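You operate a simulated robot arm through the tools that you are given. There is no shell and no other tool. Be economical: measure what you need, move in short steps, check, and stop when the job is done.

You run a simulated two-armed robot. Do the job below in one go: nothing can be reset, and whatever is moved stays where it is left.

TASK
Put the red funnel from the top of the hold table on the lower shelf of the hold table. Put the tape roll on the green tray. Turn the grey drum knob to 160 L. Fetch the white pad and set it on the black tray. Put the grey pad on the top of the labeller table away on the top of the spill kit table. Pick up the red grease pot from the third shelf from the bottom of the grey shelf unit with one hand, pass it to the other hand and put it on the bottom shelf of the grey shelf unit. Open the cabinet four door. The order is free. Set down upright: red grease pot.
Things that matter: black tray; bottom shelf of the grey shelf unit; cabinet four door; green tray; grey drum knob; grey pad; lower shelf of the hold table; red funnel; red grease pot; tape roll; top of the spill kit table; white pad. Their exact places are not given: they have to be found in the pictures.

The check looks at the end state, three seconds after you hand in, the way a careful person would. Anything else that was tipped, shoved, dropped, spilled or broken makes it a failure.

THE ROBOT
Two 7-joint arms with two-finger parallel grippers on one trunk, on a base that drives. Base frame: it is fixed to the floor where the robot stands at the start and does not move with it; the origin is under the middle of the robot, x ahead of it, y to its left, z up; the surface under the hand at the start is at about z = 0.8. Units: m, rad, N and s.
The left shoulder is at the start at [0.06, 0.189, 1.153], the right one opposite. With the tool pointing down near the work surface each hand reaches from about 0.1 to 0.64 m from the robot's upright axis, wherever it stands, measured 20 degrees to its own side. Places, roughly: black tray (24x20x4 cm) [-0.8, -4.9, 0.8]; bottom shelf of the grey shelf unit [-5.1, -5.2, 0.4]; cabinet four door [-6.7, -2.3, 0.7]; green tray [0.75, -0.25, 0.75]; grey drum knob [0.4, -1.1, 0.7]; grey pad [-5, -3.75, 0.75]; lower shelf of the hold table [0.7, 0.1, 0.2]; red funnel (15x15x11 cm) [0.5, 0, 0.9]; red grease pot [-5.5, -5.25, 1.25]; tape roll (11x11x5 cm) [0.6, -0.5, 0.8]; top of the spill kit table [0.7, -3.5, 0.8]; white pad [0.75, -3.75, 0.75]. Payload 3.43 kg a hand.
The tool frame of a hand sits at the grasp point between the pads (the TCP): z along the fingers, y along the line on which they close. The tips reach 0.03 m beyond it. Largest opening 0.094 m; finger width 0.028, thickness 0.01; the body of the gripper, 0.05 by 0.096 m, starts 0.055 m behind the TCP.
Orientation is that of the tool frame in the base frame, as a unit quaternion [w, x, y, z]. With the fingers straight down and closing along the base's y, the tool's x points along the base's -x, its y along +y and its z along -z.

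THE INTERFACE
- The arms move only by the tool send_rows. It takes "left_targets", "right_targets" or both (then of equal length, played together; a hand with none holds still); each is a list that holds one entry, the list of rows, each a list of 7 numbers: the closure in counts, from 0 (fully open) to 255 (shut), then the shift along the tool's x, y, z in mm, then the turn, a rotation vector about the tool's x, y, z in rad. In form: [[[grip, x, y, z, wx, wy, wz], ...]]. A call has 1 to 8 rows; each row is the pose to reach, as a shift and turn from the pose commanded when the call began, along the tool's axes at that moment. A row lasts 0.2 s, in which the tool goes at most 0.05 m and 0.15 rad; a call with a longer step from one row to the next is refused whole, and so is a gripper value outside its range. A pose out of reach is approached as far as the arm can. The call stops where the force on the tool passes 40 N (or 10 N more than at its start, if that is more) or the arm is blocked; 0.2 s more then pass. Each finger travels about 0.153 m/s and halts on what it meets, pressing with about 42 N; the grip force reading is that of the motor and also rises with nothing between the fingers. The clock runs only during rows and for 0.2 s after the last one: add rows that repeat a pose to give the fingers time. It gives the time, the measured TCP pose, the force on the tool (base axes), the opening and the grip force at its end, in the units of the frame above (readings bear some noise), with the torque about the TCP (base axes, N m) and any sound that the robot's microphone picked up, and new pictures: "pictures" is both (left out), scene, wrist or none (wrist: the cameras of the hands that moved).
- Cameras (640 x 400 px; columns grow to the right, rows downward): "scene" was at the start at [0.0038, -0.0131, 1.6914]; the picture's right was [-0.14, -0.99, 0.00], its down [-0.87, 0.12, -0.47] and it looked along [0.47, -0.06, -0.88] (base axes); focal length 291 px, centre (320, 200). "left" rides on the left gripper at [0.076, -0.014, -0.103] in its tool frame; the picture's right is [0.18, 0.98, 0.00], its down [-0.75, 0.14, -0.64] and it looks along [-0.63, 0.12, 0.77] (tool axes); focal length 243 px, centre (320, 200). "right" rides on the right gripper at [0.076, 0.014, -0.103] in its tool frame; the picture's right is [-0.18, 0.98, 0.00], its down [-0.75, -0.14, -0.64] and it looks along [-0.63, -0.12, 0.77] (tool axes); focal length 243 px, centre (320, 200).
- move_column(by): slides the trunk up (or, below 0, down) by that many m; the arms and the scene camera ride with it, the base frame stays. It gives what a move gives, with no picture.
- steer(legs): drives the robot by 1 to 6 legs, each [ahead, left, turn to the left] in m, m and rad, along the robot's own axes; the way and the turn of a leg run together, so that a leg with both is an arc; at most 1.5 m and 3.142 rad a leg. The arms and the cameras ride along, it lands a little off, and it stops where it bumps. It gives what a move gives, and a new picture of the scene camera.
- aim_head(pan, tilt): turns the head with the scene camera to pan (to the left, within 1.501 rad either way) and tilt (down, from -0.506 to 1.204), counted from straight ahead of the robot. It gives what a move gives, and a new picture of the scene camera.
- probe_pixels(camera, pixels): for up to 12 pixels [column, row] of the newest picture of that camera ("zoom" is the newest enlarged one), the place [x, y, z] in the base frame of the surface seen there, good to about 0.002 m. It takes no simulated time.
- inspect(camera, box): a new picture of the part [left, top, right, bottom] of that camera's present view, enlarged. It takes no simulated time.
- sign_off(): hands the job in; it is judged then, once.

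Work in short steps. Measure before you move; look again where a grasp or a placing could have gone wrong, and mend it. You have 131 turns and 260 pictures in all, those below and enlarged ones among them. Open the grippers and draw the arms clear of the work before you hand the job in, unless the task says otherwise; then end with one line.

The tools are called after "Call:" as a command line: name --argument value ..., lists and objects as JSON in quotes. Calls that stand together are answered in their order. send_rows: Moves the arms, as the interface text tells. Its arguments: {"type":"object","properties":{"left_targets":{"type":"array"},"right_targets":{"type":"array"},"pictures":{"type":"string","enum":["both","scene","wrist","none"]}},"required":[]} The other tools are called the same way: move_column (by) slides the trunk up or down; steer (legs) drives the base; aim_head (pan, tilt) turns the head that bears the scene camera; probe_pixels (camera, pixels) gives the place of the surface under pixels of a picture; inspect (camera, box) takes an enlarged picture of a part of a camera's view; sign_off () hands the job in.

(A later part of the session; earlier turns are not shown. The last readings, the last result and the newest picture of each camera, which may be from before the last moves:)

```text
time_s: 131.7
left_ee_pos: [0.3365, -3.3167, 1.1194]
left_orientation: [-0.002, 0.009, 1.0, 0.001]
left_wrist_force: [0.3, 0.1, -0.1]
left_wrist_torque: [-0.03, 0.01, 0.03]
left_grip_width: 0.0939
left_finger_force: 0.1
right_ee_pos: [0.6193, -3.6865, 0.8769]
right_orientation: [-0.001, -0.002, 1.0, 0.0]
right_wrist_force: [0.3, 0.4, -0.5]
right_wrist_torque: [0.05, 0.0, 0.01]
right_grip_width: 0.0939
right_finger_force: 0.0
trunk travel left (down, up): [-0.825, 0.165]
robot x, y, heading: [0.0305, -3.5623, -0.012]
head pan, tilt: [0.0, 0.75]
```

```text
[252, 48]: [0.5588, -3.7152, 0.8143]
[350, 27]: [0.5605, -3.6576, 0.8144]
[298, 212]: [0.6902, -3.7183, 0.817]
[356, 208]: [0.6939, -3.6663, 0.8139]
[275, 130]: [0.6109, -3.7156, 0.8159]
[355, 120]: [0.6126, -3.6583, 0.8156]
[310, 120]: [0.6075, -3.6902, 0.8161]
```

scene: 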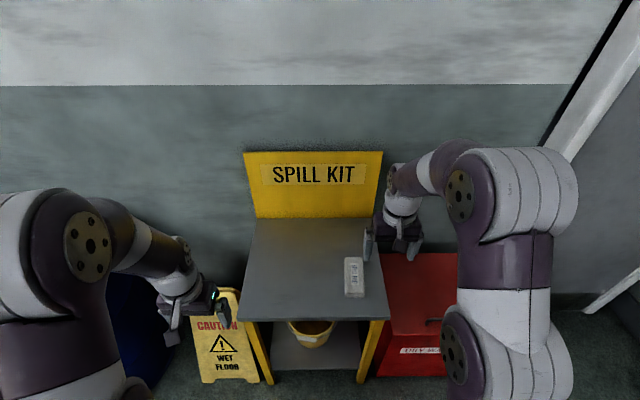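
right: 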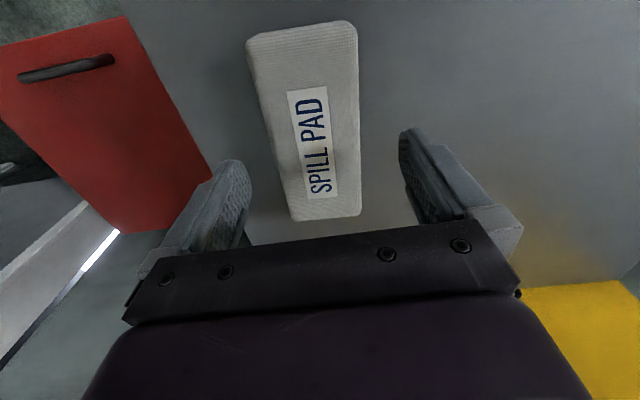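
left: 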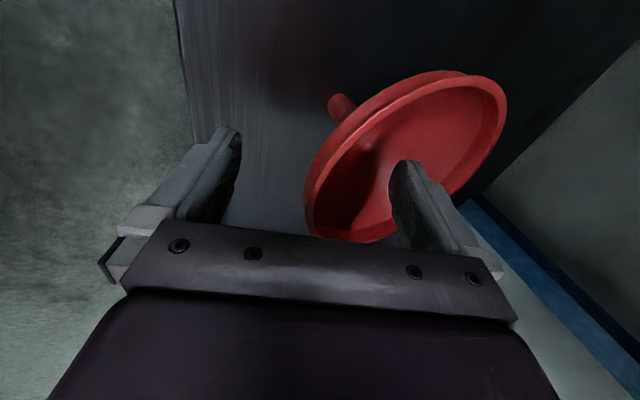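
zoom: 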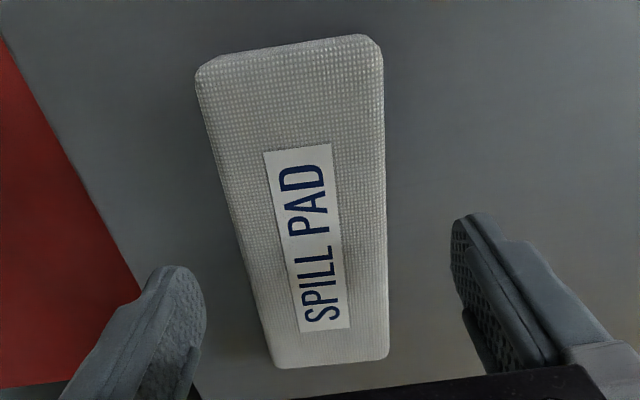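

Pad is centred between the fingers. Descend 59 mm, close, lift.

Call:
send_rows --right_targets '[[[0, -4, -1, 30, 0, 0, 0], [0, -4, -1, 59, 0, 0, 0], [90, -4, -1, 59, 0, 0, 0], [180, -4, -1, 59, 0, 0, 0], [255, -4, -1, 59, 0, 0, 0], [255, -4, -1, 30, 0, 0, 0], [255, -4, -1, -20, 0, 0, 0], [255, -4, -1, -65, 0, 0, 0]]]' --pictures "wrist"

```text
time_s: 133.5
left_ee_pos: [0.335, -3.3158, 1.1192]
left_orientation: [-0.002, 0.008, 1.0, 0.001]
left_wrist_force: [0.4, -0.5, -0.2]
left_wrist_torque: [-0.04, -0.02, -0.02]
left_grip_width: 0.0941
left_finger_force: 0.2
right_ee_pos: [0.6203, -3.6883, 0.9469]
right_orientation: [-0.001, -0.001, 1.0, 0.0]
right_wrist_force: [-0.3, 0.2, -0.5]
right_wrist_torque: [-0.01, -0.01, 0.02]
right_grip_width: 0.069
right_finger_force: 42.0
trunk travel left (down, up): [-0.825, 0.165]
robot x, y, heading: [0.0337, -3.564, -0.008]
head pan, tilt: [0.0, 0.75]
```

right: 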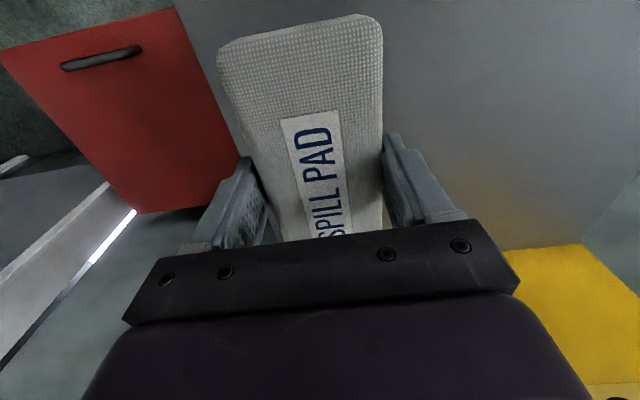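

White pad held (69 mm). Lift a bit by trunk is unnecessary; back away, turn right 90° and look at the table with the black tray.

Call:
steer --legs '[[-0.55, 0, 0], [0, 0, -1.563]]'

Call:
aim_head --pan 0.0 --tilt 0.6

```text
time_s: 140.6
left_ee_pos: [-0.2712, -3.8711, 1.1189]
left_orientation: [-0.001, 0.729, 0.685, 0.002]
left_wrist_force: [0.1, 0.8, -0.8]
left_wrist_torque: [-0.01, 0.01, -0.01]
left_grip_width: 0.0938
left_finger_force: 0.0
right_ee_pos: [-0.6574, -4.139, 0.9458]
right_orientation: [0.0, 0.722, 0.692, 0.001]
right_wrist_force: [-0.4, -0.1, 0.1]
right_wrist_torque: [0.02, -0.03, -0.05]
right_grip_width: 0.0667
right_finger_force: 41.5
trunk travel left (down, up): [-0.825, 0.165]
robot x, y, heading: [-0.506, -3.5634, -1.624]
head pan, tilt: [0.0, 0.75]
```

scene: 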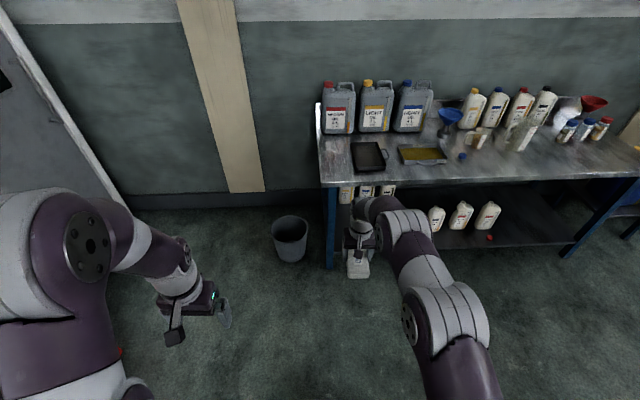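

```text
time_s: 141.3
left_ee_pos: [-0.2724, -3.8704, 1.1186]
left_orientation: [-0.001, 0.729, 0.684, 0.002]
left_wrist_force: [0.2, -0.3, -0.7]
left_wrist_torque: [0.01, 0.03, 0.02]
left_grip_width: 0.0941
left_finger_force: 0.1
right_ee_pos: [-0.6569, -4.1393, 0.9453]
right_orientation: [0.0, 0.722, 0.692, 0.001]
right_wrist_force: [-0.4, 0.0, -0.4]
right_wrist_torque: [0.01, -0.01, -0.06]
right_grip_width: 0.0669
right_finger_force: 41.9
trunk travel left (down, up): [-0.825, 0.165]
robot x, y, heading: [-0.5053, -3.552, -1.624]
head pan, tilt: [0.0, 0.6]
```

scene: 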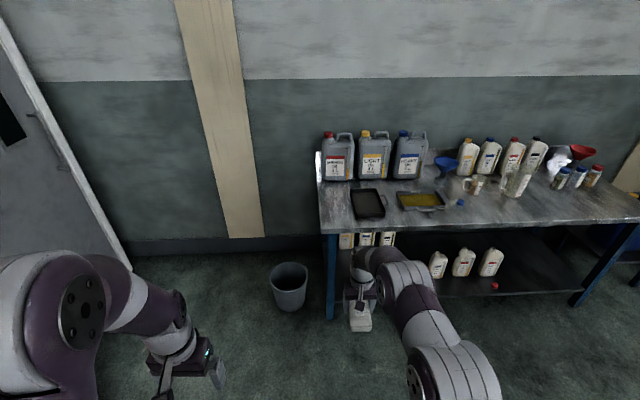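

The black tray is at (369,203) near the table's left end. Zoom and probe it.

Call:
inspect --camera "scene" --box '[310, 160, 470, 250]'

Call:
probe_pixels --camera "zoom" --pixels '[[235, 170], [175, 125], [270, 118], [195, 235], [300, 222], [50, 290], [235, 270], [320, 165], [420, 165], [60, 100], [140, 70]]'

```text
4.00 times, centred on (390, 205) of scene
```

zoom: 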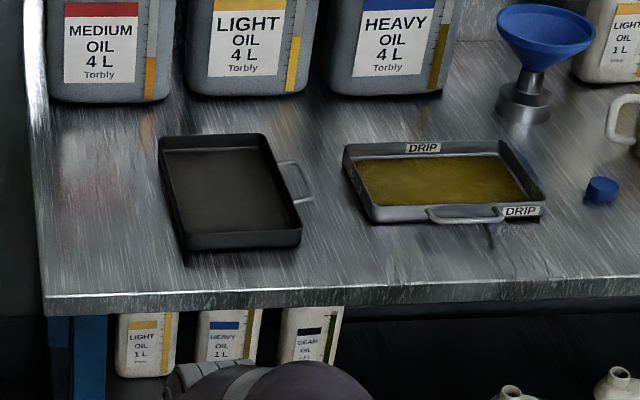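

```text
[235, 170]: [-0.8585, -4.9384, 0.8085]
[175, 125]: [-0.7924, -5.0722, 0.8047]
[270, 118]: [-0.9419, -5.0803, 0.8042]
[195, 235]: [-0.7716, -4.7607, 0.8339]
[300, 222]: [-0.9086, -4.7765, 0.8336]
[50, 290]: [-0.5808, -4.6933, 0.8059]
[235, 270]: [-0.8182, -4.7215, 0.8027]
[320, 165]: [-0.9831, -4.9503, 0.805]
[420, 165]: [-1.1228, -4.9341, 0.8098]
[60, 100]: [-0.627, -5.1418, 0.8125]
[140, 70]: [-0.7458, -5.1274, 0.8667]
```

Tray: centre ≈(−0.85,−4.89), floor 0.8085, rim 0.834. Align heading and drive in.

Call:
steer --legs '[[0, 0, 0.053], [0.72, -0.19, 0]]'

```text
time_s: 145.8
left_ee_pos: [-0.4693, -4.595, 1.1198]
left_orientation: [-0.001, 0.721, 0.692, 0.002]
left_wrist_force: [0.0, 0.4, -0.2]
left_wrist_torque: [0.0, -0.04, 0.03]
left_grip_width: 0.0942
left_finger_force: 0.0
right_ee_pos: [-0.8465, -4.8714, 0.946]
right_orientation: [0.0, 0.714, 0.7, 0.001]
right_wrist_force: [-0.1, -0.6, 0.1]
right_wrist_torque: [0.01, 0.0, 0.02]
right_grip_width: 0.0671
right_finger_force: 41.7
trunk travel left (down, up): [-0.825, 0.165]
robot x, y, heading: [-0.7109, -4.2864, -1.601]
head pan, tilt: [0.0, 0.6]
```

scene: 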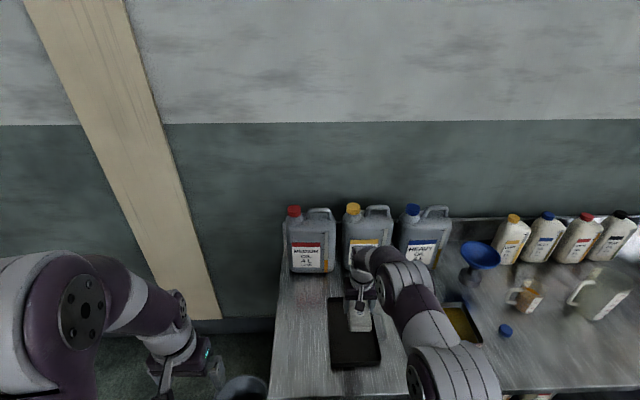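

Nearly over the tray. Verify tray edges from this view.

Call:
probe_pixels --camera "scene" --pixels '[[332, 301], [334, 366], [378, 362], [340, 340], [342, 300], [372, 345]]'

Call:
inspect --camera "right" --box '[0, 0, 640, 400]'

```text
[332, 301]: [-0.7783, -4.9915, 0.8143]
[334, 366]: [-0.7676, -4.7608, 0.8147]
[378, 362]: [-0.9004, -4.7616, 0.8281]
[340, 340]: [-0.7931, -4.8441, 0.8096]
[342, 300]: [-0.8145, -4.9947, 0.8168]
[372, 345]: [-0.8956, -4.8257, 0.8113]
```

```text
1.00 times, centred on (320, 200) of right (not enlarged: the box is as wide or as high as the picture)
```

zoom: 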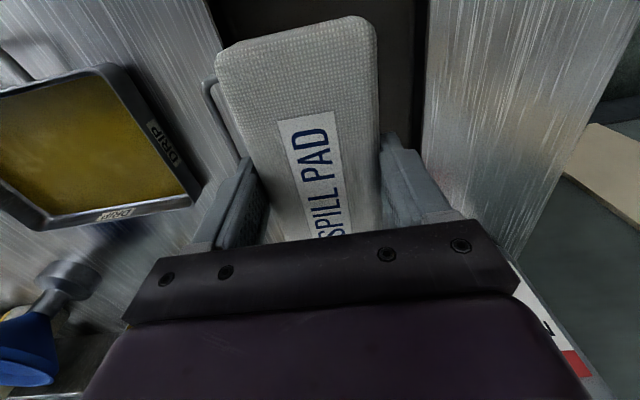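

Lower the pad into the tray and release.

Call:
send_rows --right_targets '[[[255, -10, 0, 30, 0, 0, 0], [255, -10, 0, 65, 0, 0, 0], [255, -10, 0, 90, 0, 0, 0], [255, -10, 0, 101, 0, 0, 0], [255, -10, 0, 101, 0, 0, 0]]]' --pictures "wrist"

```text
time_s: 147.0
left_ee_pos: [-0.4693, -4.5939, 1.1188]
left_orientation: [-0.001, 0.721, 0.693, 0.002]
left_wrist_force: [0.0, -0.3, -0.4]
left_wrist_torque: [0.01, -0.02, -0.02]
left_grip_width: 0.0938
left_finger_force: 0.0
right_ee_pos: [-0.8486, -4.8822, 0.8447]
right_orientation: [0.0, 0.714, 0.7, 0.002]
right_wrist_force: [0.3, -0.2, 1.5]
right_wrist_torque: [-0.24, 0.13, 0.02]
right_grip_width: 0.0671
right_finger_force: 42.4
trunk travel left (down, up): [-0.825, 0.165]
robot x, y, heading: [-0.709, -4.2851, -1.604]
head pan, tilt: [0.0, 0.6]
```

right: 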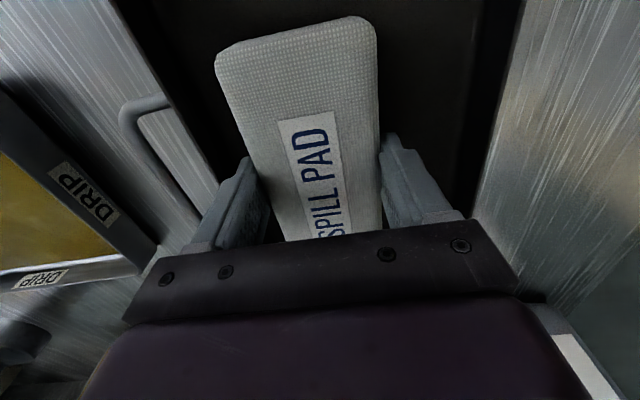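

Pad touches the tray floor. Release and lift out, then check.

Call:
send_rows --right_targets '[[[40, 0, 0, 0, 0, 0, 0], [30, 0, 0, 0, 0, 0, 0], [30, 0, 0, -20, 0, 0, 0], [30, 0, 0, -60, 0, 0, 0], [30, 0, 0, -105, 0, 0, 0], [0, 0, 0, -150, 0, 0, 0], [0, 0, 0, -190, 0, 0, 0], [0, 0, 0, -230, 0, 0, 0]]]' --pictures "wrist"

```text
time_s: 148.8
left_ee_pos: [-0.4692, -4.5938, 1.1207]
left_orientation: [-0.001, 0.721, 0.693, 0.002]
left_wrist_force: [0.4, -0.3, -0.1]
left_wrist_torque: [-0.01, 0.03, 0.01]
left_grip_width: 0.094
left_finger_force: 0.1
right_ee_pos: [-0.8497, -4.8625, 1.0686]
right_orientation: [-0.001, 0.714, 0.7, 0.002]
right_wrist_force: [-0.4, 0.1, 0.8]
right_wrist_torque: [0.01, -0.01, 0.0]
right_grip_width: 0.094
right_finger_force: 0.0
right hand out of reach, approached as far as the arm can: row 7, 8
trunk travel left (down, up): [-0.825, 0.165]
robot x, y, heading: [-0.7076, -4.2877, -1.6]
head pan, tilt: [0.0, 0.6]
```

right: 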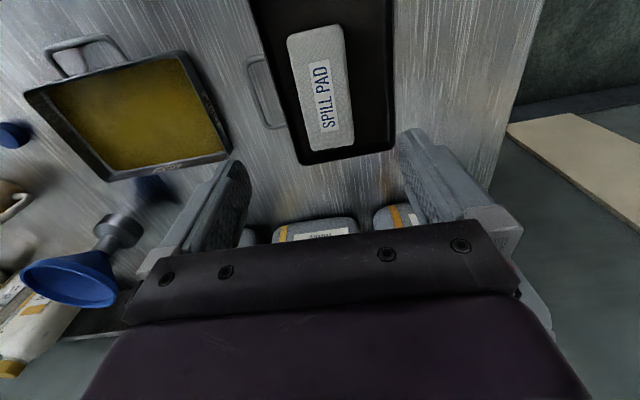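

The white pad lies in the black tray. Back up and look along −x to find the way to the shelf unit.

Call:
steer --legs '[[-0.4, 0, 0.03]]'

Call:
aim_head --pan -1.4 --tilt 0.3

```text
time_s: 151.3
left_ee_pos: [-0.4517, -4.1783, 1.1196]
left_orientation: [-0.002, 0.709, 0.705, 0.002]
left_wrist_force: [0.7, 0.4, -0.7]
left_wrist_torque: [0.0, -0.03, 0.0]
left_grip_width: 0.0943
left_finger_force: 0.2
right_ee_pos: [-0.8247, -4.4598, 1.0672]
right_orientation: [-0.001, 0.702, 0.712, 0.002]
right_wrist_force: [1.0, -0.3, 0.1]
right_wrist_torque: [0.03, -0.01, 0.03]
right_grip_width: 0.0941
right_finger_force: 0.0
trunk travel left (down, up): [-0.825, 0.165]
robot x, y, heading: [-0.7015, -3.8765, -1.572]
head pan, tilt: [0.0, 0.6]
```

scene: 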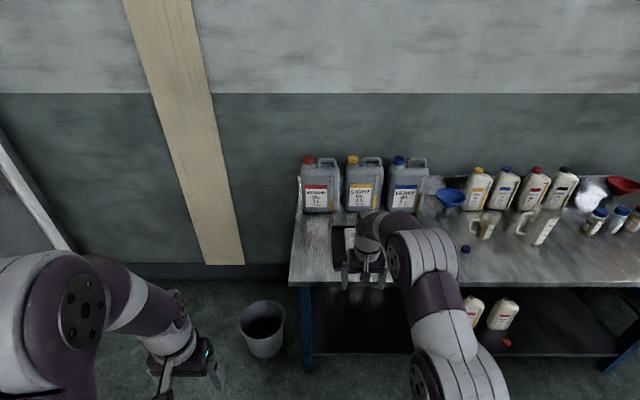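

```text
time_s: 152.9
left_ee_pos: [-0.452, -4.1766, 1.1193]
left_orientation: [-0.001, 0.709, 0.705, 0.002]
left_wrist_force: [-0.3, 0.1, 0.4]
left_wrist_torque: [0.04, 0.02, 0.01]
left_grip_width: 0.0938
left_finger_force: 0.0
right_ee_pos: [-0.8241, -4.4582, 1.0679]
right_orientation: [-0.001, 0.703, 0.712, 0.001]
right_wrist_force: [0.5, -0.1, 0.4]
right_wrist_torque: [0.01, -0.01, 0.01]
right_grip_width: 0.0939
right_finger_force: 0.1
trunk travel left (down, up): [-0.825, 0.165]
robot x, y, heading: [-0.7005, -3.8702, -1.569]
head pan, tilt: [-1.4, 0.3]
```

scene: 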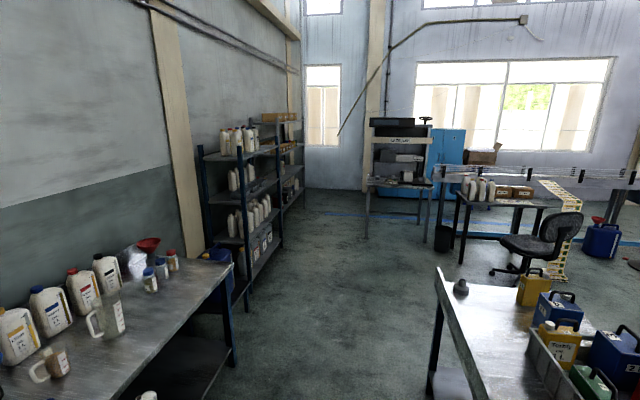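

Corridor is open. Probe key points.

Call:
probe_pixels --camera "scene" --pixels '[[205, 300], [280, 240], [303, 200], [400, 185], [395, 125], [365, 235], [435, 270], [235, 360], [370, 180], [443, 240], [300, 130], [462, 255]]'

Call:
inspect --camera "scene" --box '[190, 90, 480, 260]'

```text
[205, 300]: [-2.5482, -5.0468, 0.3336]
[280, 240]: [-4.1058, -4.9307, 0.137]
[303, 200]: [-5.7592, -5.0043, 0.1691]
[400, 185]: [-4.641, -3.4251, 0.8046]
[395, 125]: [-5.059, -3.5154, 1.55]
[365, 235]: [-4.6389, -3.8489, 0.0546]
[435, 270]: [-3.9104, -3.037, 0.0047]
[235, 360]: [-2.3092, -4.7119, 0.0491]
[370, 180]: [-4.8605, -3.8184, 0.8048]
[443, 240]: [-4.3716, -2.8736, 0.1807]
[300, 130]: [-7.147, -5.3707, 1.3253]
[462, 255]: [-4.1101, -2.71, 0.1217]
```

```text
2.21 times, centred on (335, 175) of scene
```

zoom: 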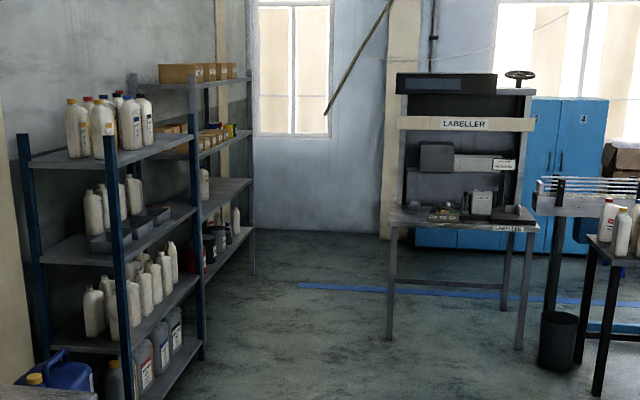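

Grey shelf unit front is y≈−4.95, x −4.2…−5.76; labeller table corner at (−4.64,−3.85). Retract the right hand and strafe toward it.

Call:
send_rows --right_targets '[[[0, 45, 0, -15, 0, 0, 0], [0, 90, -10, -30, 0, 0, 0], [0, 135, -20, -45, 0, 0, 0], [0, 180, -40, -50, 0, 0, 0], [0, 210, -60, -50, 0, 0, 0]]]' --pictures "none"

Call:
steer --legs '[[0.08, -1.5, 0], [0.05, -1.45, 0]]'

Call:
aim_head --pan -0.9 --tilt 0.35

```text
time_s: 154.1
left_ee_pos: [-0.4529, -4.1763, 1.1187]
left_orientation: [-0.001, 0.709, 0.705, 0.002]
left_wrist_force: [-1.1, 0.5, 0.1]
left_wrist_torque: [-0.01, 0.03, -0.05]
left_grip_width: 0.094
left_finger_force: 0.0
right_ee_pos: [-0.8883, -4.2513, 1.1183]
right_orientation: [0.002, 0.702, 0.712, 0.001]
right_wrist_force: [-0.7, -0.4, -0.9]
right_wrist_torque: [-0.02, -0.01, -0.03]
right_grip_width: 0.0943
right_finger_force: 0.1
trunk travel left (down, up): [-0.825, 0.165]
robot x, y, heading: [-0.7054, -3.8773, -1.571]
head pan, tilt: [-1.4, 0.3]
```

```text
refused: leg 1 is longer than a leg can be; nothing moved
```

```text
time_s: 155.0
left_ee_pos: [-0.4519, -4.1755, 1.1185]
left_orientation: [-0.001, 0.71, 0.704, 0.003]
left_wrist_force: [-0.4, 0.8, 0.3]
left_wrist_torque: [-0.02, -0.01, -0.03]
left_grip_width: 0.0941
left_finger_force: 0.1
right_ee_pos: [-0.8877, -4.2514, 1.119]
right_orientation: [0.0, 0.702, 0.712, 0.001]
right_wrist_force: [-0.8, -0.5, 0.1]
right_wrist_torque: [0.0, -0.02, 0.0]
right_grip_width: 0.094
right_finger_force: 0.1
trunk travel left (down, up): [-0.825, 0.165]
robot x, y, heading: [-0.7005, -3.8778, -1.574]
head pan, tilt: [-0.901, 0.351]
```

scene: 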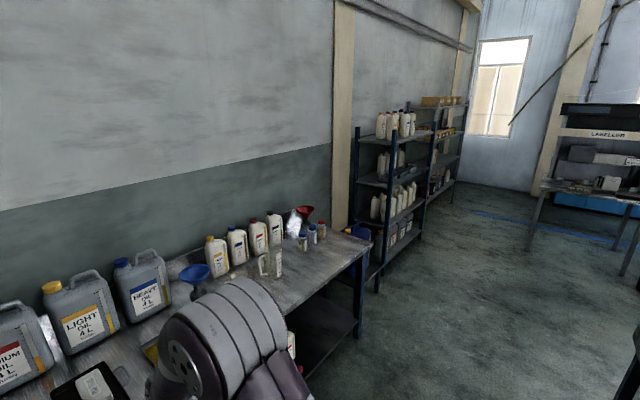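

Legs were a hair too long; resend with shorter ones.

Call:
steer --legs '[[0.08, -1.45, 0], [0.08, -1.45, 0], [0.15, -0.6, 0]]'

Call:
aim_head --pan -0.7 --tilt 0.35

```text
time_s: 172.3
left_ee_pos: [-3.971, -4.5084, 1.1184]
left_orientation: [-0.002, 0.7, 0.715, 0.001]
left_wrist_force: [-0.5, 0.3, 0.2]
left_wrist_torque: [0.02, -0.02, -0.01]
left_grip_width: 0.094
left_finger_force: 0.3
right_ee_pos: [-4.4045, -4.5969, 1.1199]
right_orientation: [0.001, 0.692, 0.722, 0.001]
right_wrist_force: [0.6, -0.4, -0.2]
right_wrist_torque: [-0.03, 0.01, 0.0]
right_grip_width: 0.0939
right_finger_force: 0.0
trunk travel left (down, up): [-0.825, 0.165]
robot x, y, heading: [-4.2261, -4.2147, -1.541]
head pan, tilt: [-0.901, 0.351]
```

scene: 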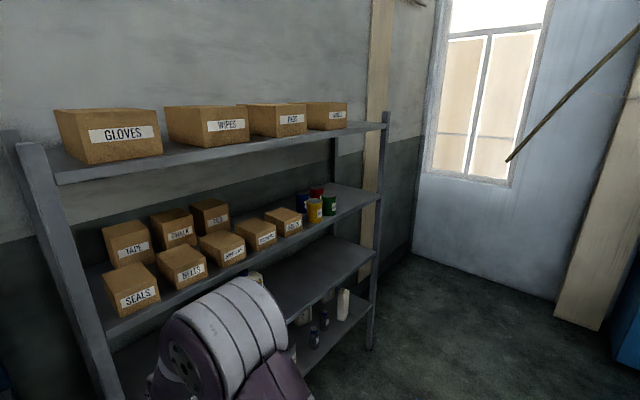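

```text
time_s: 173.0
left_ee_pos: [-3.9713, -4.5082, 1.1191]
left_orientation: [-0.001, 0.7, 0.714, 0.003]
left_wrist_force: [0.3, 0.8, 0.3]
left_wrist_torque: [-0.01, 0.03, -0.01]
left_grip_width: 0.0942
left_finger_force: 0.0
right_ee_pos: [-4.4056, -4.597, 1.1187]
right_orientation: [0.0, 0.691, 0.723, 0.001]
right_wrist_force: [-0.4, -0.4, -0.8]
right_wrist_torque: [0.02, -0.01, -0.01]
right_grip_width: 0.0942
right_finger_force: 0.1
trunk travel left (down, up): [-0.825, 0.165]
robot x, y, heading: [-4.2273, -4.2163, -1.541]
head pan, tilt: [-0.7, 0.351]
```

scene: 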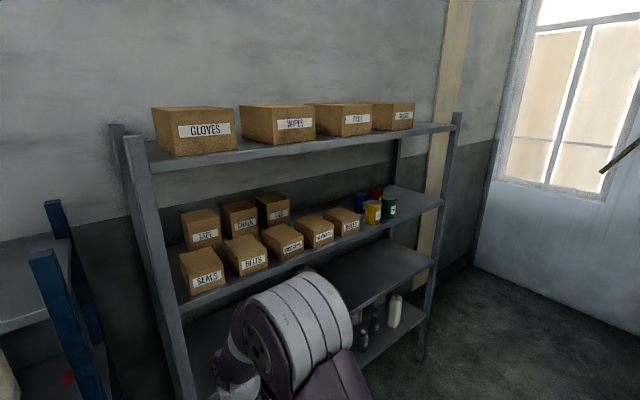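

The pots are on the third shelf; the red one is at (376,192) in the back row. Zoom and probe.

Call:
inspect --camera "scene" --box '[330, 160, 460, 240]'

Call:
probe_pixels --camera "zoom" --pixels '[[225, 142], [215, 170], [215, 208], [290, 200], [290, 240], [130, 180], [110, 230], [215, 260], [180, 200], [240, 165], [480, 230], [130, 300]]'

Call:
probe_pixels --camera "scene" --pixels '[[360, 120], [440, 215], [385, 255], [350, 225], [450, 118], [380, 330], [330, 350], [395, 310]]'

```text
4.92 times, centred on (395, 200) of scene
```

zoom: 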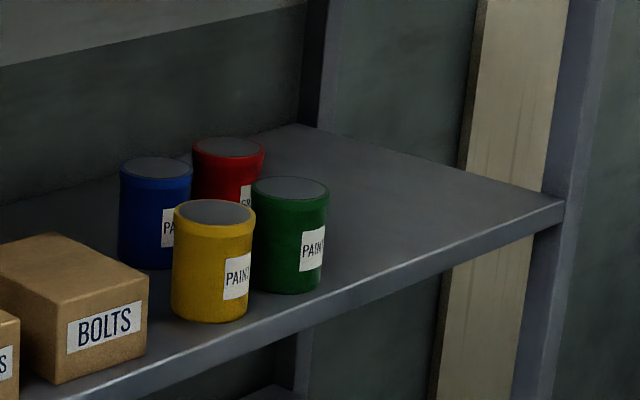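

```text
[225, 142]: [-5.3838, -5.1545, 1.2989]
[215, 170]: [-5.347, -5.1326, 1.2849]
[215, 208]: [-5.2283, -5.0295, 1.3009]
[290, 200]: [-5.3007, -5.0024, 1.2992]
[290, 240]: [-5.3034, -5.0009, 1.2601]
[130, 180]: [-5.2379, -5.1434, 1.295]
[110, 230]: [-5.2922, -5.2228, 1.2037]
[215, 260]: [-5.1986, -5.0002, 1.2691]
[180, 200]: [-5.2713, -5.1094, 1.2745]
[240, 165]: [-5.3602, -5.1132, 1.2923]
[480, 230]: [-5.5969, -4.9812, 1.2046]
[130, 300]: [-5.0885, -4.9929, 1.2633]
```

```text
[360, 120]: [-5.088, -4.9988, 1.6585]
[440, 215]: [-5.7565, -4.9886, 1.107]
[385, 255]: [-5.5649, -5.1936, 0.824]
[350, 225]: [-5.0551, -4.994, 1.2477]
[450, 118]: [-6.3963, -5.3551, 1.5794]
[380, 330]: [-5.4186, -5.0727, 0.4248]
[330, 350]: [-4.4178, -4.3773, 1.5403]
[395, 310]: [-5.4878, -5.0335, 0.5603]
```

Shelf 3 is at z 1.204; the red pot stands behind the green one, with free shelf to its right. I drive in front of it, turn slightly left (approach from the free side), raise the trunk, and look.

Call:
steer --legs '[[0.1, -1.22, 0], [0, 0, 0.32]]'

Call:
move_column --by 0.15

Call:
aim_head --pan 0.0 --tilt 0.45

Call:
inspect --camera "scene" --box '[240, 180, 440, 320]'

```text
time_s: 180.2
left_ee_pos: [-5.1104, -4.5492, 1.1195]
left_orientation: [-0.001, 0.573, 0.82, 0.002]
left_wrist_force: [0.3, 0.3, 1.1]
left_wrist_torque: [0.0, -0.01, -0.01]
left_grip_width: 0.0938
left_finger_force: 0.1
right_ee_pos: [-5.4932, -4.7744, 1.1202]
right_orientation: [0.0, 0.564, 0.825, 0.001]
right_wrist_force: [-0.1, -0.5, 0.0]
right_wrist_torque: [0.0, 0.01, -0.02]
right_grip_width: 0.0942
right_finger_force: 0.1
trunk travel left (down, up): [-0.825, 0.165]
robot x, y, heading: [-5.4491, -4.3546, -1.217]
head pan, tilt: [-0.7, 0.351]
```

scene: 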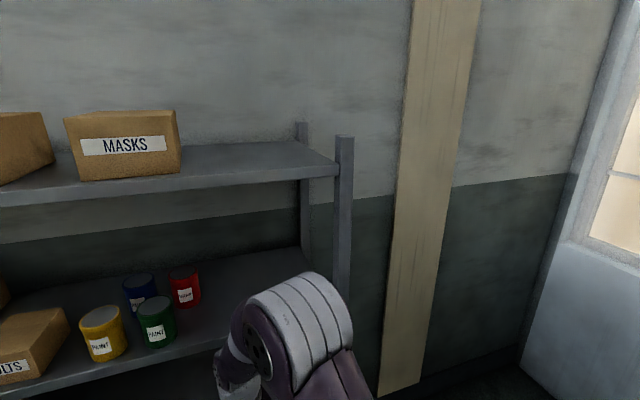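

```text
time_s: 182.0
left_ee_pos: [-5.1102, -4.5493, 1.2687]
left_orientation: [-0.002, 0.573, 0.82, 0.002]
left_wrist_force: [0.8, 0.2, -0.4]
left_wrist_torque: [0.01, -0.02, 0.02]
left_grip_width: 0.0943
left_finger_force: 0.0
right_ee_pos: [-5.4928, -4.7737, 1.2693]
right_orientation: [-0.001, 0.564, 0.826, 0.001]
right_wrist_force: [-0.7, 0.2, -0.2]
right_wrist_torque: [0.0, 0.0, -0.01]
right_grip_width: 0.0939
right_finger_force: 0.1
trunk travel left (down, up): [-0.975, 0.015]
robot x, y, heading: [-5.4451, -4.3527, -1.207]
head pan, tilt: [-0.7, 0.351]
```

```text
time_s: 183.0
left_ee_pos: [-5.1094, -4.5493, 1.2694]
left_orientation: [-0.001, 0.574, 0.819, 0.002]
left_wrist_force: [0.2, -0.2, 0.0]
left_wrist_torque: [0.01, -0.03, 0.01]
left_grip_width: 0.094
left_finger_force: 0.0
right_ee_pos: [-5.4922, -4.7725, 1.2687]
right_orientation: [0.0, 0.565, 0.825, 0.001]
right_wrist_force: [-0.1, 0.2, 0.2]
right_wrist_torque: [0.01, 0.0, -0.01]
right_grip_width: 0.0938
right_finger_force: 0.0
trunk travel left (down, up): [-0.975, 0.015]
robot x, y, heading: [-5.4485, -4.3571, -1.212]
head pan, tilt: [0.0, 0.45]
```

scene: 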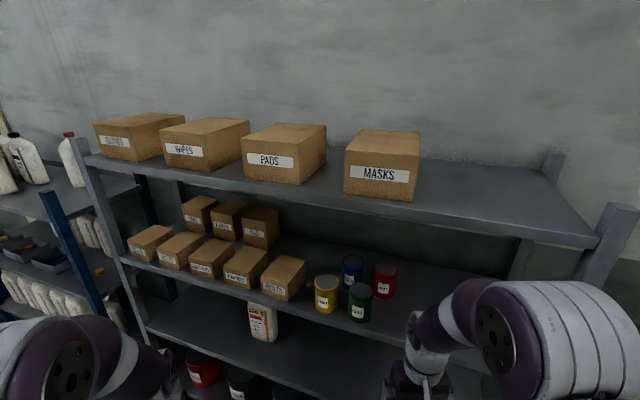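

```text
2.86 times, centred on (340, 250) of scene
```

zoom: 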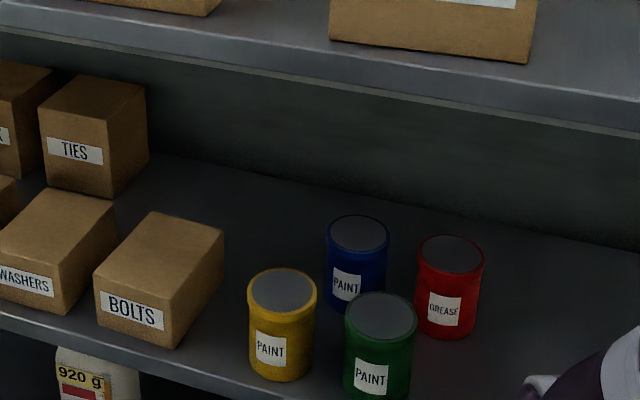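

Call:
probe_pixels --camera "zoom" --pixels '[[450, 254], [424, 256], [478, 258], [452, 239], [448, 330], [381, 316], [412, 318], [357, 233], [450, 70], [450, 95], [250, 60], [550, 300]]'

Call:
aim_head --pan 0.35 --tilt 0.85

```text
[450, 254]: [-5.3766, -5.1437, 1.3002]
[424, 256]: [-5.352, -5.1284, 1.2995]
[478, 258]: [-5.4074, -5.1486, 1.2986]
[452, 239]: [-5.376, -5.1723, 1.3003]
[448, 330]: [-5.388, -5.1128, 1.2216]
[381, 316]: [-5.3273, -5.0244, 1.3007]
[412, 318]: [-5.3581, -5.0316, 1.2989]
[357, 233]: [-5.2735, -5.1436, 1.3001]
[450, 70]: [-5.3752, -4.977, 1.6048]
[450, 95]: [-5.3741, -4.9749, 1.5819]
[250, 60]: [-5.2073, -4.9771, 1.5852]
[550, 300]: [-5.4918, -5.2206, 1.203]
```

```text
time_s: 183.9
left_ee_pos: [-5.1105, -4.5489, 1.2706]
left_orientation: [-0.001, 0.573, 0.82, 0.002]
left_wrist_force: [1.0, 0.3, 0.2]
left_wrist_torque: [0.02, 0.02, -0.02]
left_grip_width: 0.0942
left_finger_force: 0.0
right_ee_pos: [-5.4932, -4.7743, 1.2684]
right_orientation: [0.0, 0.564, 0.826, 0.001]
right_wrist_force: [-0.6, 0.4, 0.4]
right_wrist_torque: [-0.04, 0.0, 0.0]
right_grip_width: 0.0937
right_finger_force: 0.1
trunk travel left (down, up): [-0.975, 0.015]
robot x, y, heading: [-5.4472, -4.357, -1.208]
head pan, tilt: [0.351, 0.85]
```

scene: 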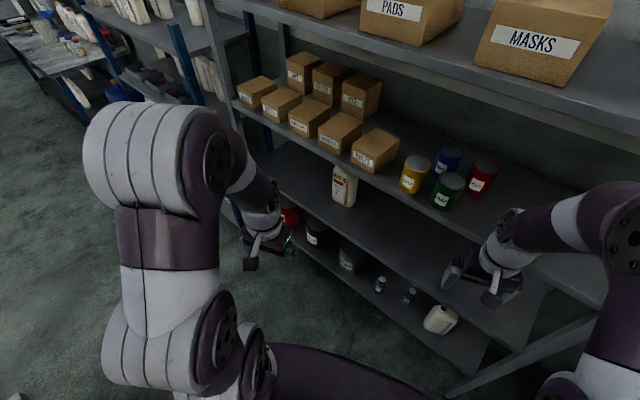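

Red pot: centre (−5.379,−5.143), Ø≈6 cm, z 1.204–1.300. Move the base to set it 0.65 m ahead, then pitch the right hand 40° forward at a staging point.

Call:
steer --legs '[[0.11, -0.09, 0]]'

Call:
send_rows --right_targets '[[[0, -10, 5, -30, 0, -0.1, 0], [0, -30, 20, -55, 0, -0.23, 0], [0, -55, 35, -75, 0, -0.36, 0], [0, -80, 50, -88, 0, -0.48, 0], [0, -105, 60, -92, 0, -0.6, 0], [0, -126, 70, -92, 0, -0.7, 0], [0, -126, 70, -92, 0, -0.7, 0]]]' --pictures "wrist"

Call:
aim_head --pan 0.0 --tilt 0.5

```text
time_s: 185.2
left_ee_pos: [-5.1561, -4.6799, 1.27]
left_orientation: [-0.001, 0.574, 0.819, 0.0]
left_wrist_force: [-0.9, 0.0, 0.4]
left_wrist_torque: [0.01, -0.04, 0.02]
left_grip_width: 0.0939
left_finger_force: 0.1
right_ee_pos: [-5.5372, -4.9036, 1.2693]
right_orientation: [0.001, 0.565, 0.825, 0.001]
right_wrist_force: [0.5, -0.4, 1.0]
right_wrist_torque: [-0.02, -0.03, -0.02]
right_grip_width: 0.0938
right_finger_force: 0.0
trunk travel left (down, up): [-0.975, 0.015]
robot x, y, heading: [-5.4946, -4.485, -1.22]
head pan, tilt: [0.351, 0.85]
```

scene: 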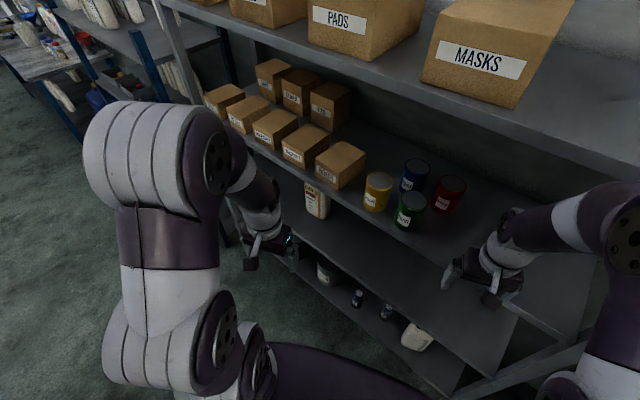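

```text
time_s: 186.8
left_ee_pos: [-5.1559, -4.6831, 1.2691]
left_orientation: [-0.002, 0.574, 0.819, 0.001]
left_wrist_force: [-0.7, -0.1, -0.5]
left_wrist_torque: [0.02, 0.02, 0.02]
left_grip_width: 0.0939
left_finger_force: 0.3
right_ee_pos: [-5.4266, -4.996, 1.3597]
right_orientation: [0.284, 0.531, 0.775, -0.193]
right_wrist_force: [0.4, -1.0, -0.5]
right_wrist_torque: [-0.02, 0.0, -0.01]
right_grip_width: 0.0941
right_finger_force: 0.1
trunk travel left (down, up): [-0.975, 0.015]
robot x, y, heading: [-5.4964, -4.4885, -1.212]
head pan, tilt: [0.351, 0.85]
```

right: 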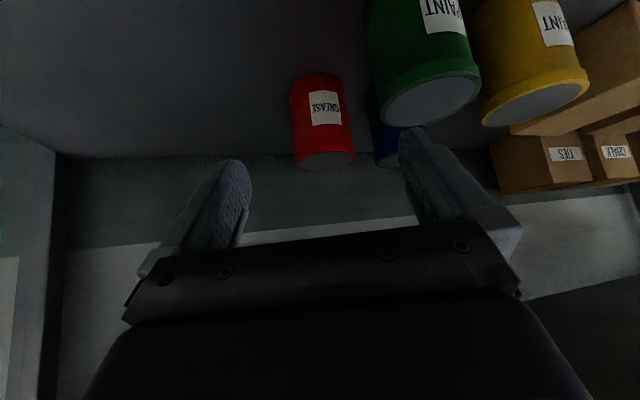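

```text
time_s: 187.7
left_ee_pos: [-5.1558, -4.6824, 1.2693]
left_orientation: [-0.001, 0.574, 0.819, 0.002]
left_wrist_force: [0.1, 0.4, -0.3]
left_wrist_torque: [-0.02, 0.0, 0.0]
left_grip_width: 0.0938
left_finger_force: 0.1
right_ee_pos: [-5.4274, -4.9977, 1.3614]
right_orientation: [0.283, 0.531, 0.775, -0.193]
right_wrist_force: [0.1, 0.0, 0.4]
right_wrist_torque: [-0.01, -0.04, -0.01]
right_grip_width: 0.0938
right_finger_force: 0.0
trunk travel left (down, up): [-0.975, 0.015]
robot x, y, heading: [-5.4905, -4.4878, -1.213]
head pan, tilt: [0.0, 0.499]
```

scene: 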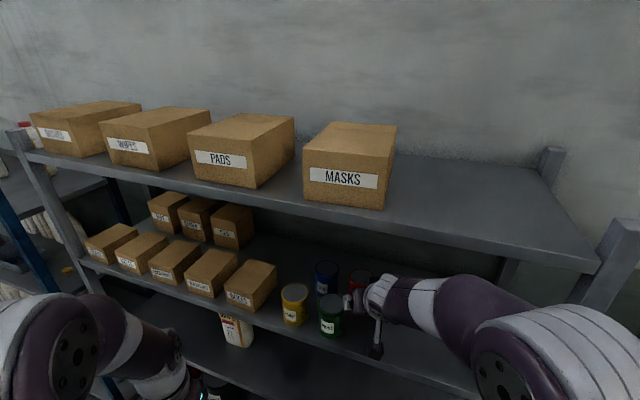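

Staged well. Re-check pot with the wrist camera.

Call:
probe_pixels --camera "right" --pixels '[[325, 160], [303, 162], [347, 158], [325, 152], [326, 167], [322, 120]]'

```text
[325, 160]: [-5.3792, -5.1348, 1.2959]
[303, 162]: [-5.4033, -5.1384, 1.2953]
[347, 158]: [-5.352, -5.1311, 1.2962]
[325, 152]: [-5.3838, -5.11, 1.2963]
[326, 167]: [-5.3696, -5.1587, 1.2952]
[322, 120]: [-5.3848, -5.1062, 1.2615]
```

Pot centre agrees (−5.378,−5.138). Move in above, then along the tool axis onto the pot.

Call:
send_rows --right_targets '[[[0, -33, -3, 28, 0, 0, 0], [0, -65, -5, 55, 0, 0, 0], [0, -65, -5, 85, 0, 0, 0], [0, -65, -5, 115, 0, 0, 0]]]' --pictures "both"

```text
time_s: 188.7
left_ee_pos: [-5.1553, -4.6833, 1.2704]
left_orientation: [-0.001, 0.574, 0.819, 0.003]
left_wrist_force: [-0.4, 0.1, 0.2]
left_wrist_torque: [0.02, 0.01, -0.02]
left_grip_width: 0.094
left_finger_force: 0.0
right_ee_pos: [-5.3877, -5.1163, 1.3146]
right_orientation: [0.283, 0.531, 0.775, -0.193]
right_wrist_force: [-0.5, 0.0, -0.7]
right_wrist_torque: [-0.03, 0.0, 0.01]
right_grip_width: 0.0942
right_finger_force: 0.0
trunk travel left (down, up): [-0.975, 0.015]
robot x, y, heading: [-5.4937, -4.487, -1.213]
head pan, tilt: [0.0, 0.499]
```

scene: 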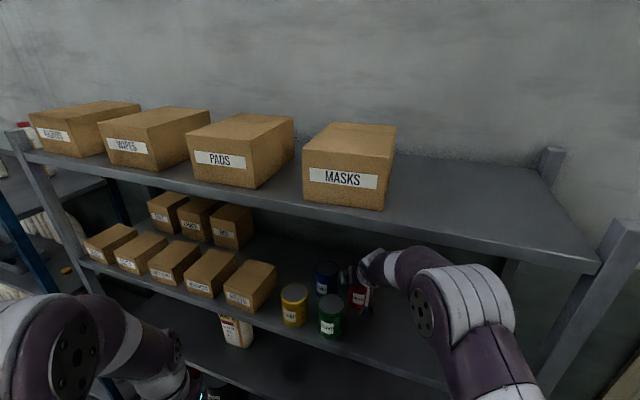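
right: 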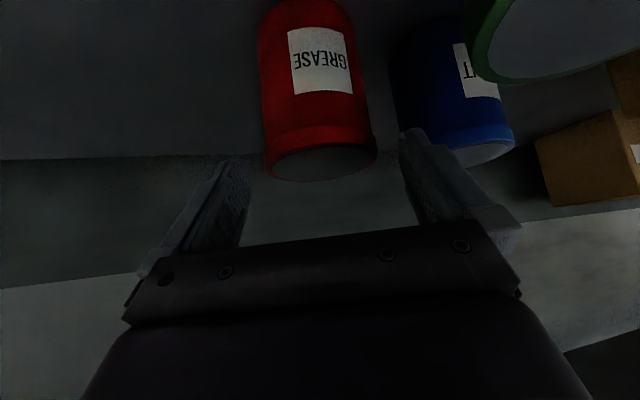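

The pot is between the fingers. Advance 40 mm and close.

Call:
send_rows --right_targets '[[[0, 0, -2, 20, 0, 0, 0], [0, 0, -2, 40, 0, 0, 0], [100, 0, -2, 40, 0, 0, 0], [200, 0, -2, 40, 0, 0, 0], [255, 0, -2, 40, 0, 0, 0], [255, 0, -2, 40, 0, 0, 0]]]' --pictures "wrist"

```text
time_s: 190.1
left_ee_pos: [-5.1568, -4.6824, 1.2698]
left_orientation: [-0.003, 0.574, 0.819, 0.002]
left_wrist_force: [1.1, -0.2, 0.2]
left_wrist_torque: [0.02, -0.01, 0.0]
left_grip_width: 0.094
left_finger_force: 0.0
right_ee_pos: [-5.3794, -5.1413, 1.2855]
right_orientation: [0.283, 0.531, 0.776, -0.191]
right_wrist_force: [-0.4, 0.1, -0.7]
right_wrist_torque: [-0.02, 0.15, -0.01]
right_grip_width: 0.0742
right_finger_force: 42.0
trunk travel left (down, up): [-0.975, 0.015]
robot x, y, heading: [-5.4918, -4.4896, -1.214]
head pan, tilt: [0.0, 0.499]
```

right: 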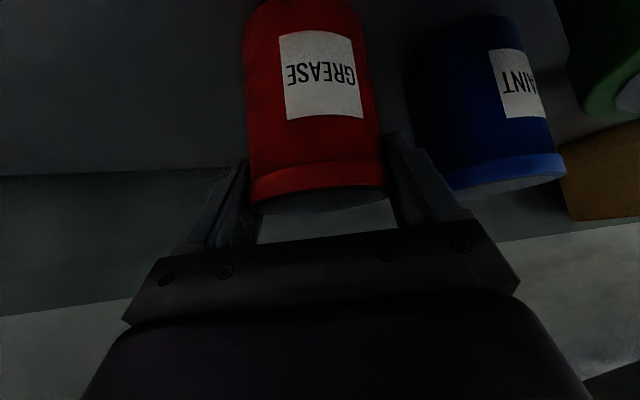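

Gripped at 74 mm. Lift 4 cm and drive straight back 0.3 m (the green pot is 9 cm to the side).

Call:
send_rows --right_targets '[[[255, -6, 0, -8, 0, 0, 0], [255, -13, 0, -15, 0, 0, 0], [255, -26, 0, -31, 0, 0, 0], [255, -26, 0, -31, 0, 0, 0]]]' --pictures "wrist"

Call:
steer --legs '[[-0.3, 0, 0]]'

```text
time_s: 191.1
left_ee_pos: [-5.157, -4.6839, 1.269]
left_orientation: [-0.001, 0.574, 0.819, 0.003]
left_wrist_force: [0.6, 1.4, 0.3]
left_wrist_torque: [0.04, -0.01, 0.01]
left_grip_width: 0.0939
left_finger_force: 0.1
right_ee_pos: [-5.3794, -5.1422, 1.3259]
right_orientation: [0.283, 0.531, 0.775, -0.192]
right_wrist_force: [-0.5, 0.1, -4.6]
right_wrist_torque: [-0.01, 0.01, 0.04]
right_grip_width: 0.0742
right_finger_force: 42.0
trunk travel left (down, up): [-0.975, 0.015]
robot x, y, heading: [-5.4975, -4.486, -1.211]
head pan, tilt: [0.0, 0.499]
```

right: 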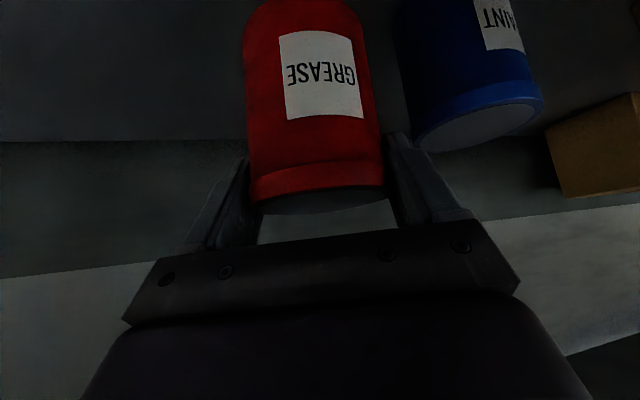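

```text
time_s: 193.1
left_ee_pos: [-5.2607, -4.4006, 1.2683]
left_orientation: [-0.002, 0.574, 0.819, 0.003]
left_wrist_force: [0.9, 0.9, -0.6]
left_wrist_torque: [0.01, 0.03, 0.03]
left_grip_width: 0.094
left_finger_force: 0.1
right_ee_pos: [-5.4849, -4.858, 1.3244]
right_orientation: [0.283, 0.532, 0.774, -0.192]
right_wrist_force: [-0.2, -0.4, -4.3]
right_wrist_torque: [-0.02, 0.01, -0.01]
right_grip_width: 0.0742
right_finger_force: 41.8
trunk travel left (down, up): [-0.975, 0.015]
robot x, y, heading: [-5.6011, -4.1974, -1.215]
head pan, tilt: [0.0, 0.499]
```

scene: 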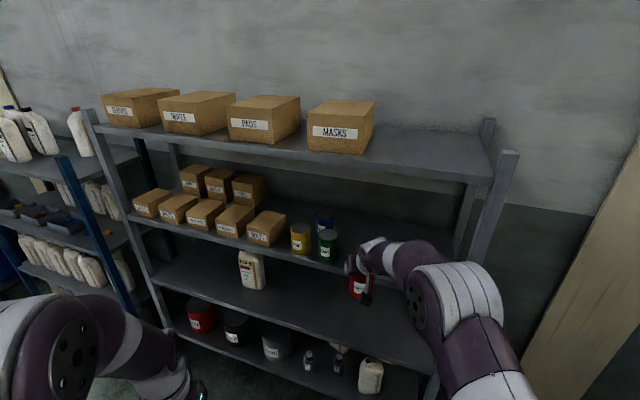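

Pot is held securely. Now bring the left hand to a horizontal forward pose at about (0.58, +0.08) in the robot's frame, below the right fingers' level.

Call:
send_rows --left_targets '[[[0, -34, -21, 0, 0, -0.14, 0], [0, -68, -42, 0, 0, -0.28, 0], [0, -102, -63, 0, 0, -0.42, 0], [0, -136, -84, 0, 0, -0.56, 0], [0, -170, -105, 0, 0, -0.7, 0], [0, -204, -126, 0, 0, -0.84, 0], [0, -238, -147, 0, 0, -0.98, 0], [0, -271, -168, 0, 0, -1.12, 0]]]' --pictures "none"

Call:
send_rows --left_targets '[[[0, 0, 0, 0, 0, -0.14, 0], [0, 0, 0, 0, 0, -0.28, 0], [0, 0, 0, 0, 0, -0.42, 0], [0, 0, 0, 0, 0, -0.45, 0]]]' --pictures "none"

Call:
aim_head --pan 0.0 --tilt 0.8

```text
time_s: 194.9
left_ee_pos: [-5.3278, -4.7149, 1.2693]
left_orientation: [0.433, 0.488, 0.695, -0.303]
left_wrist_force: [-0.3, -0.9, -0.6]
left_wrist_torque: [-0.03, 0.01, 0.0]
left_grip_width: 0.094
left_finger_force: 0.0
left hand out of reach, approached as far as the arm can: row 5
right_ee_pos: [-5.4849, -4.8588, 1.3247]
right_orientation: [0.282, 0.532, 0.775, -0.192]
right_wrist_force: [0.1, 0.3, -4.3]
right_wrist_torque: [-0.02, 0.01, 0.0]
right_grip_width: 0.0741
right_finger_force: 42.2
trunk travel left (down, up): [-0.975, 0.015]
robot x, y, heading: [-5.6023, -4.1977, -1.22]
head pan, tilt: [0.0, 0.499]
```

```text
time_s: 195.9
left_ee_pos: [-5.3191, -4.7464, 1.2847]
left_orientation: [0.574, 0.41, 0.583, -0.403]
left_wrist_force: [0.4, 0.0, 0.3]
left_wrist_torque: [0.03, -0.02, -0.02]
left_grip_width: 0.094
left_finger_force: 0.1
left hand out of reach, approached as far as the arm can: row 3, 4
right_ee_pos: [-5.486, -4.8567, 1.3256]
right_orientation: [0.283, 0.532, 0.775, -0.192]
right_wrist_force: [0.2, -0.2, -2.9]
right_wrist_torque: [0.01, 0.03, -0.01]
right_grip_width: 0.0741
right_finger_force: 41.7
trunk travel left (down, up): [-0.975, 0.015]
robot x, y, heading: [-5.6009, -4.2051, -1.216]
head pan, tilt: [0.0, 0.499]
```

```text
time_s: 196.7
left_ee_pos: [-5.3199, -4.7455, 1.2856]
left_orientation: [0.575, 0.41, 0.583, -0.403]
left_wrist_force: [-1.1, 0.4, -0.5]
left_wrist_torque: [0.03, 0.0, 0.01]
left_grip_width: 0.0942
left_finger_force: 0.0
right_ee_pos: [-5.4866, -4.8567, 1.3276]
right_orientation: [0.282, 0.532, 0.775, -0.193]
right_wrist_force: [-0.7, -0.6, -3.5]
right_wrist_torque: [-0.03, 0.0, 0.0]
right_grip_width: 0.074
right_finger_force: 42.6
trunk travel left (down, up): [-0.975, 0.015]
robot x, y, heading: [-5.5999, -4.2045, -1.217]
head pan, tilt: [0.0, 0.799]
```

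scene: 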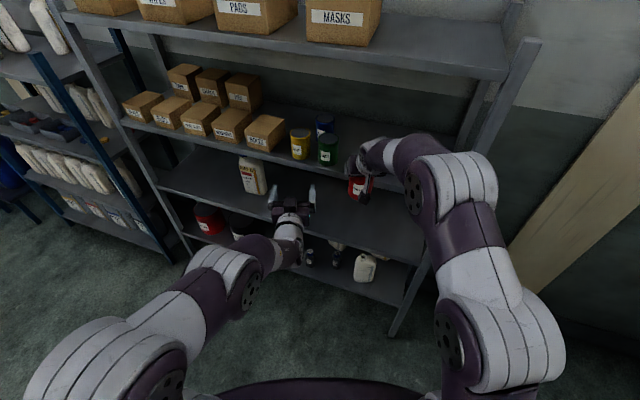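

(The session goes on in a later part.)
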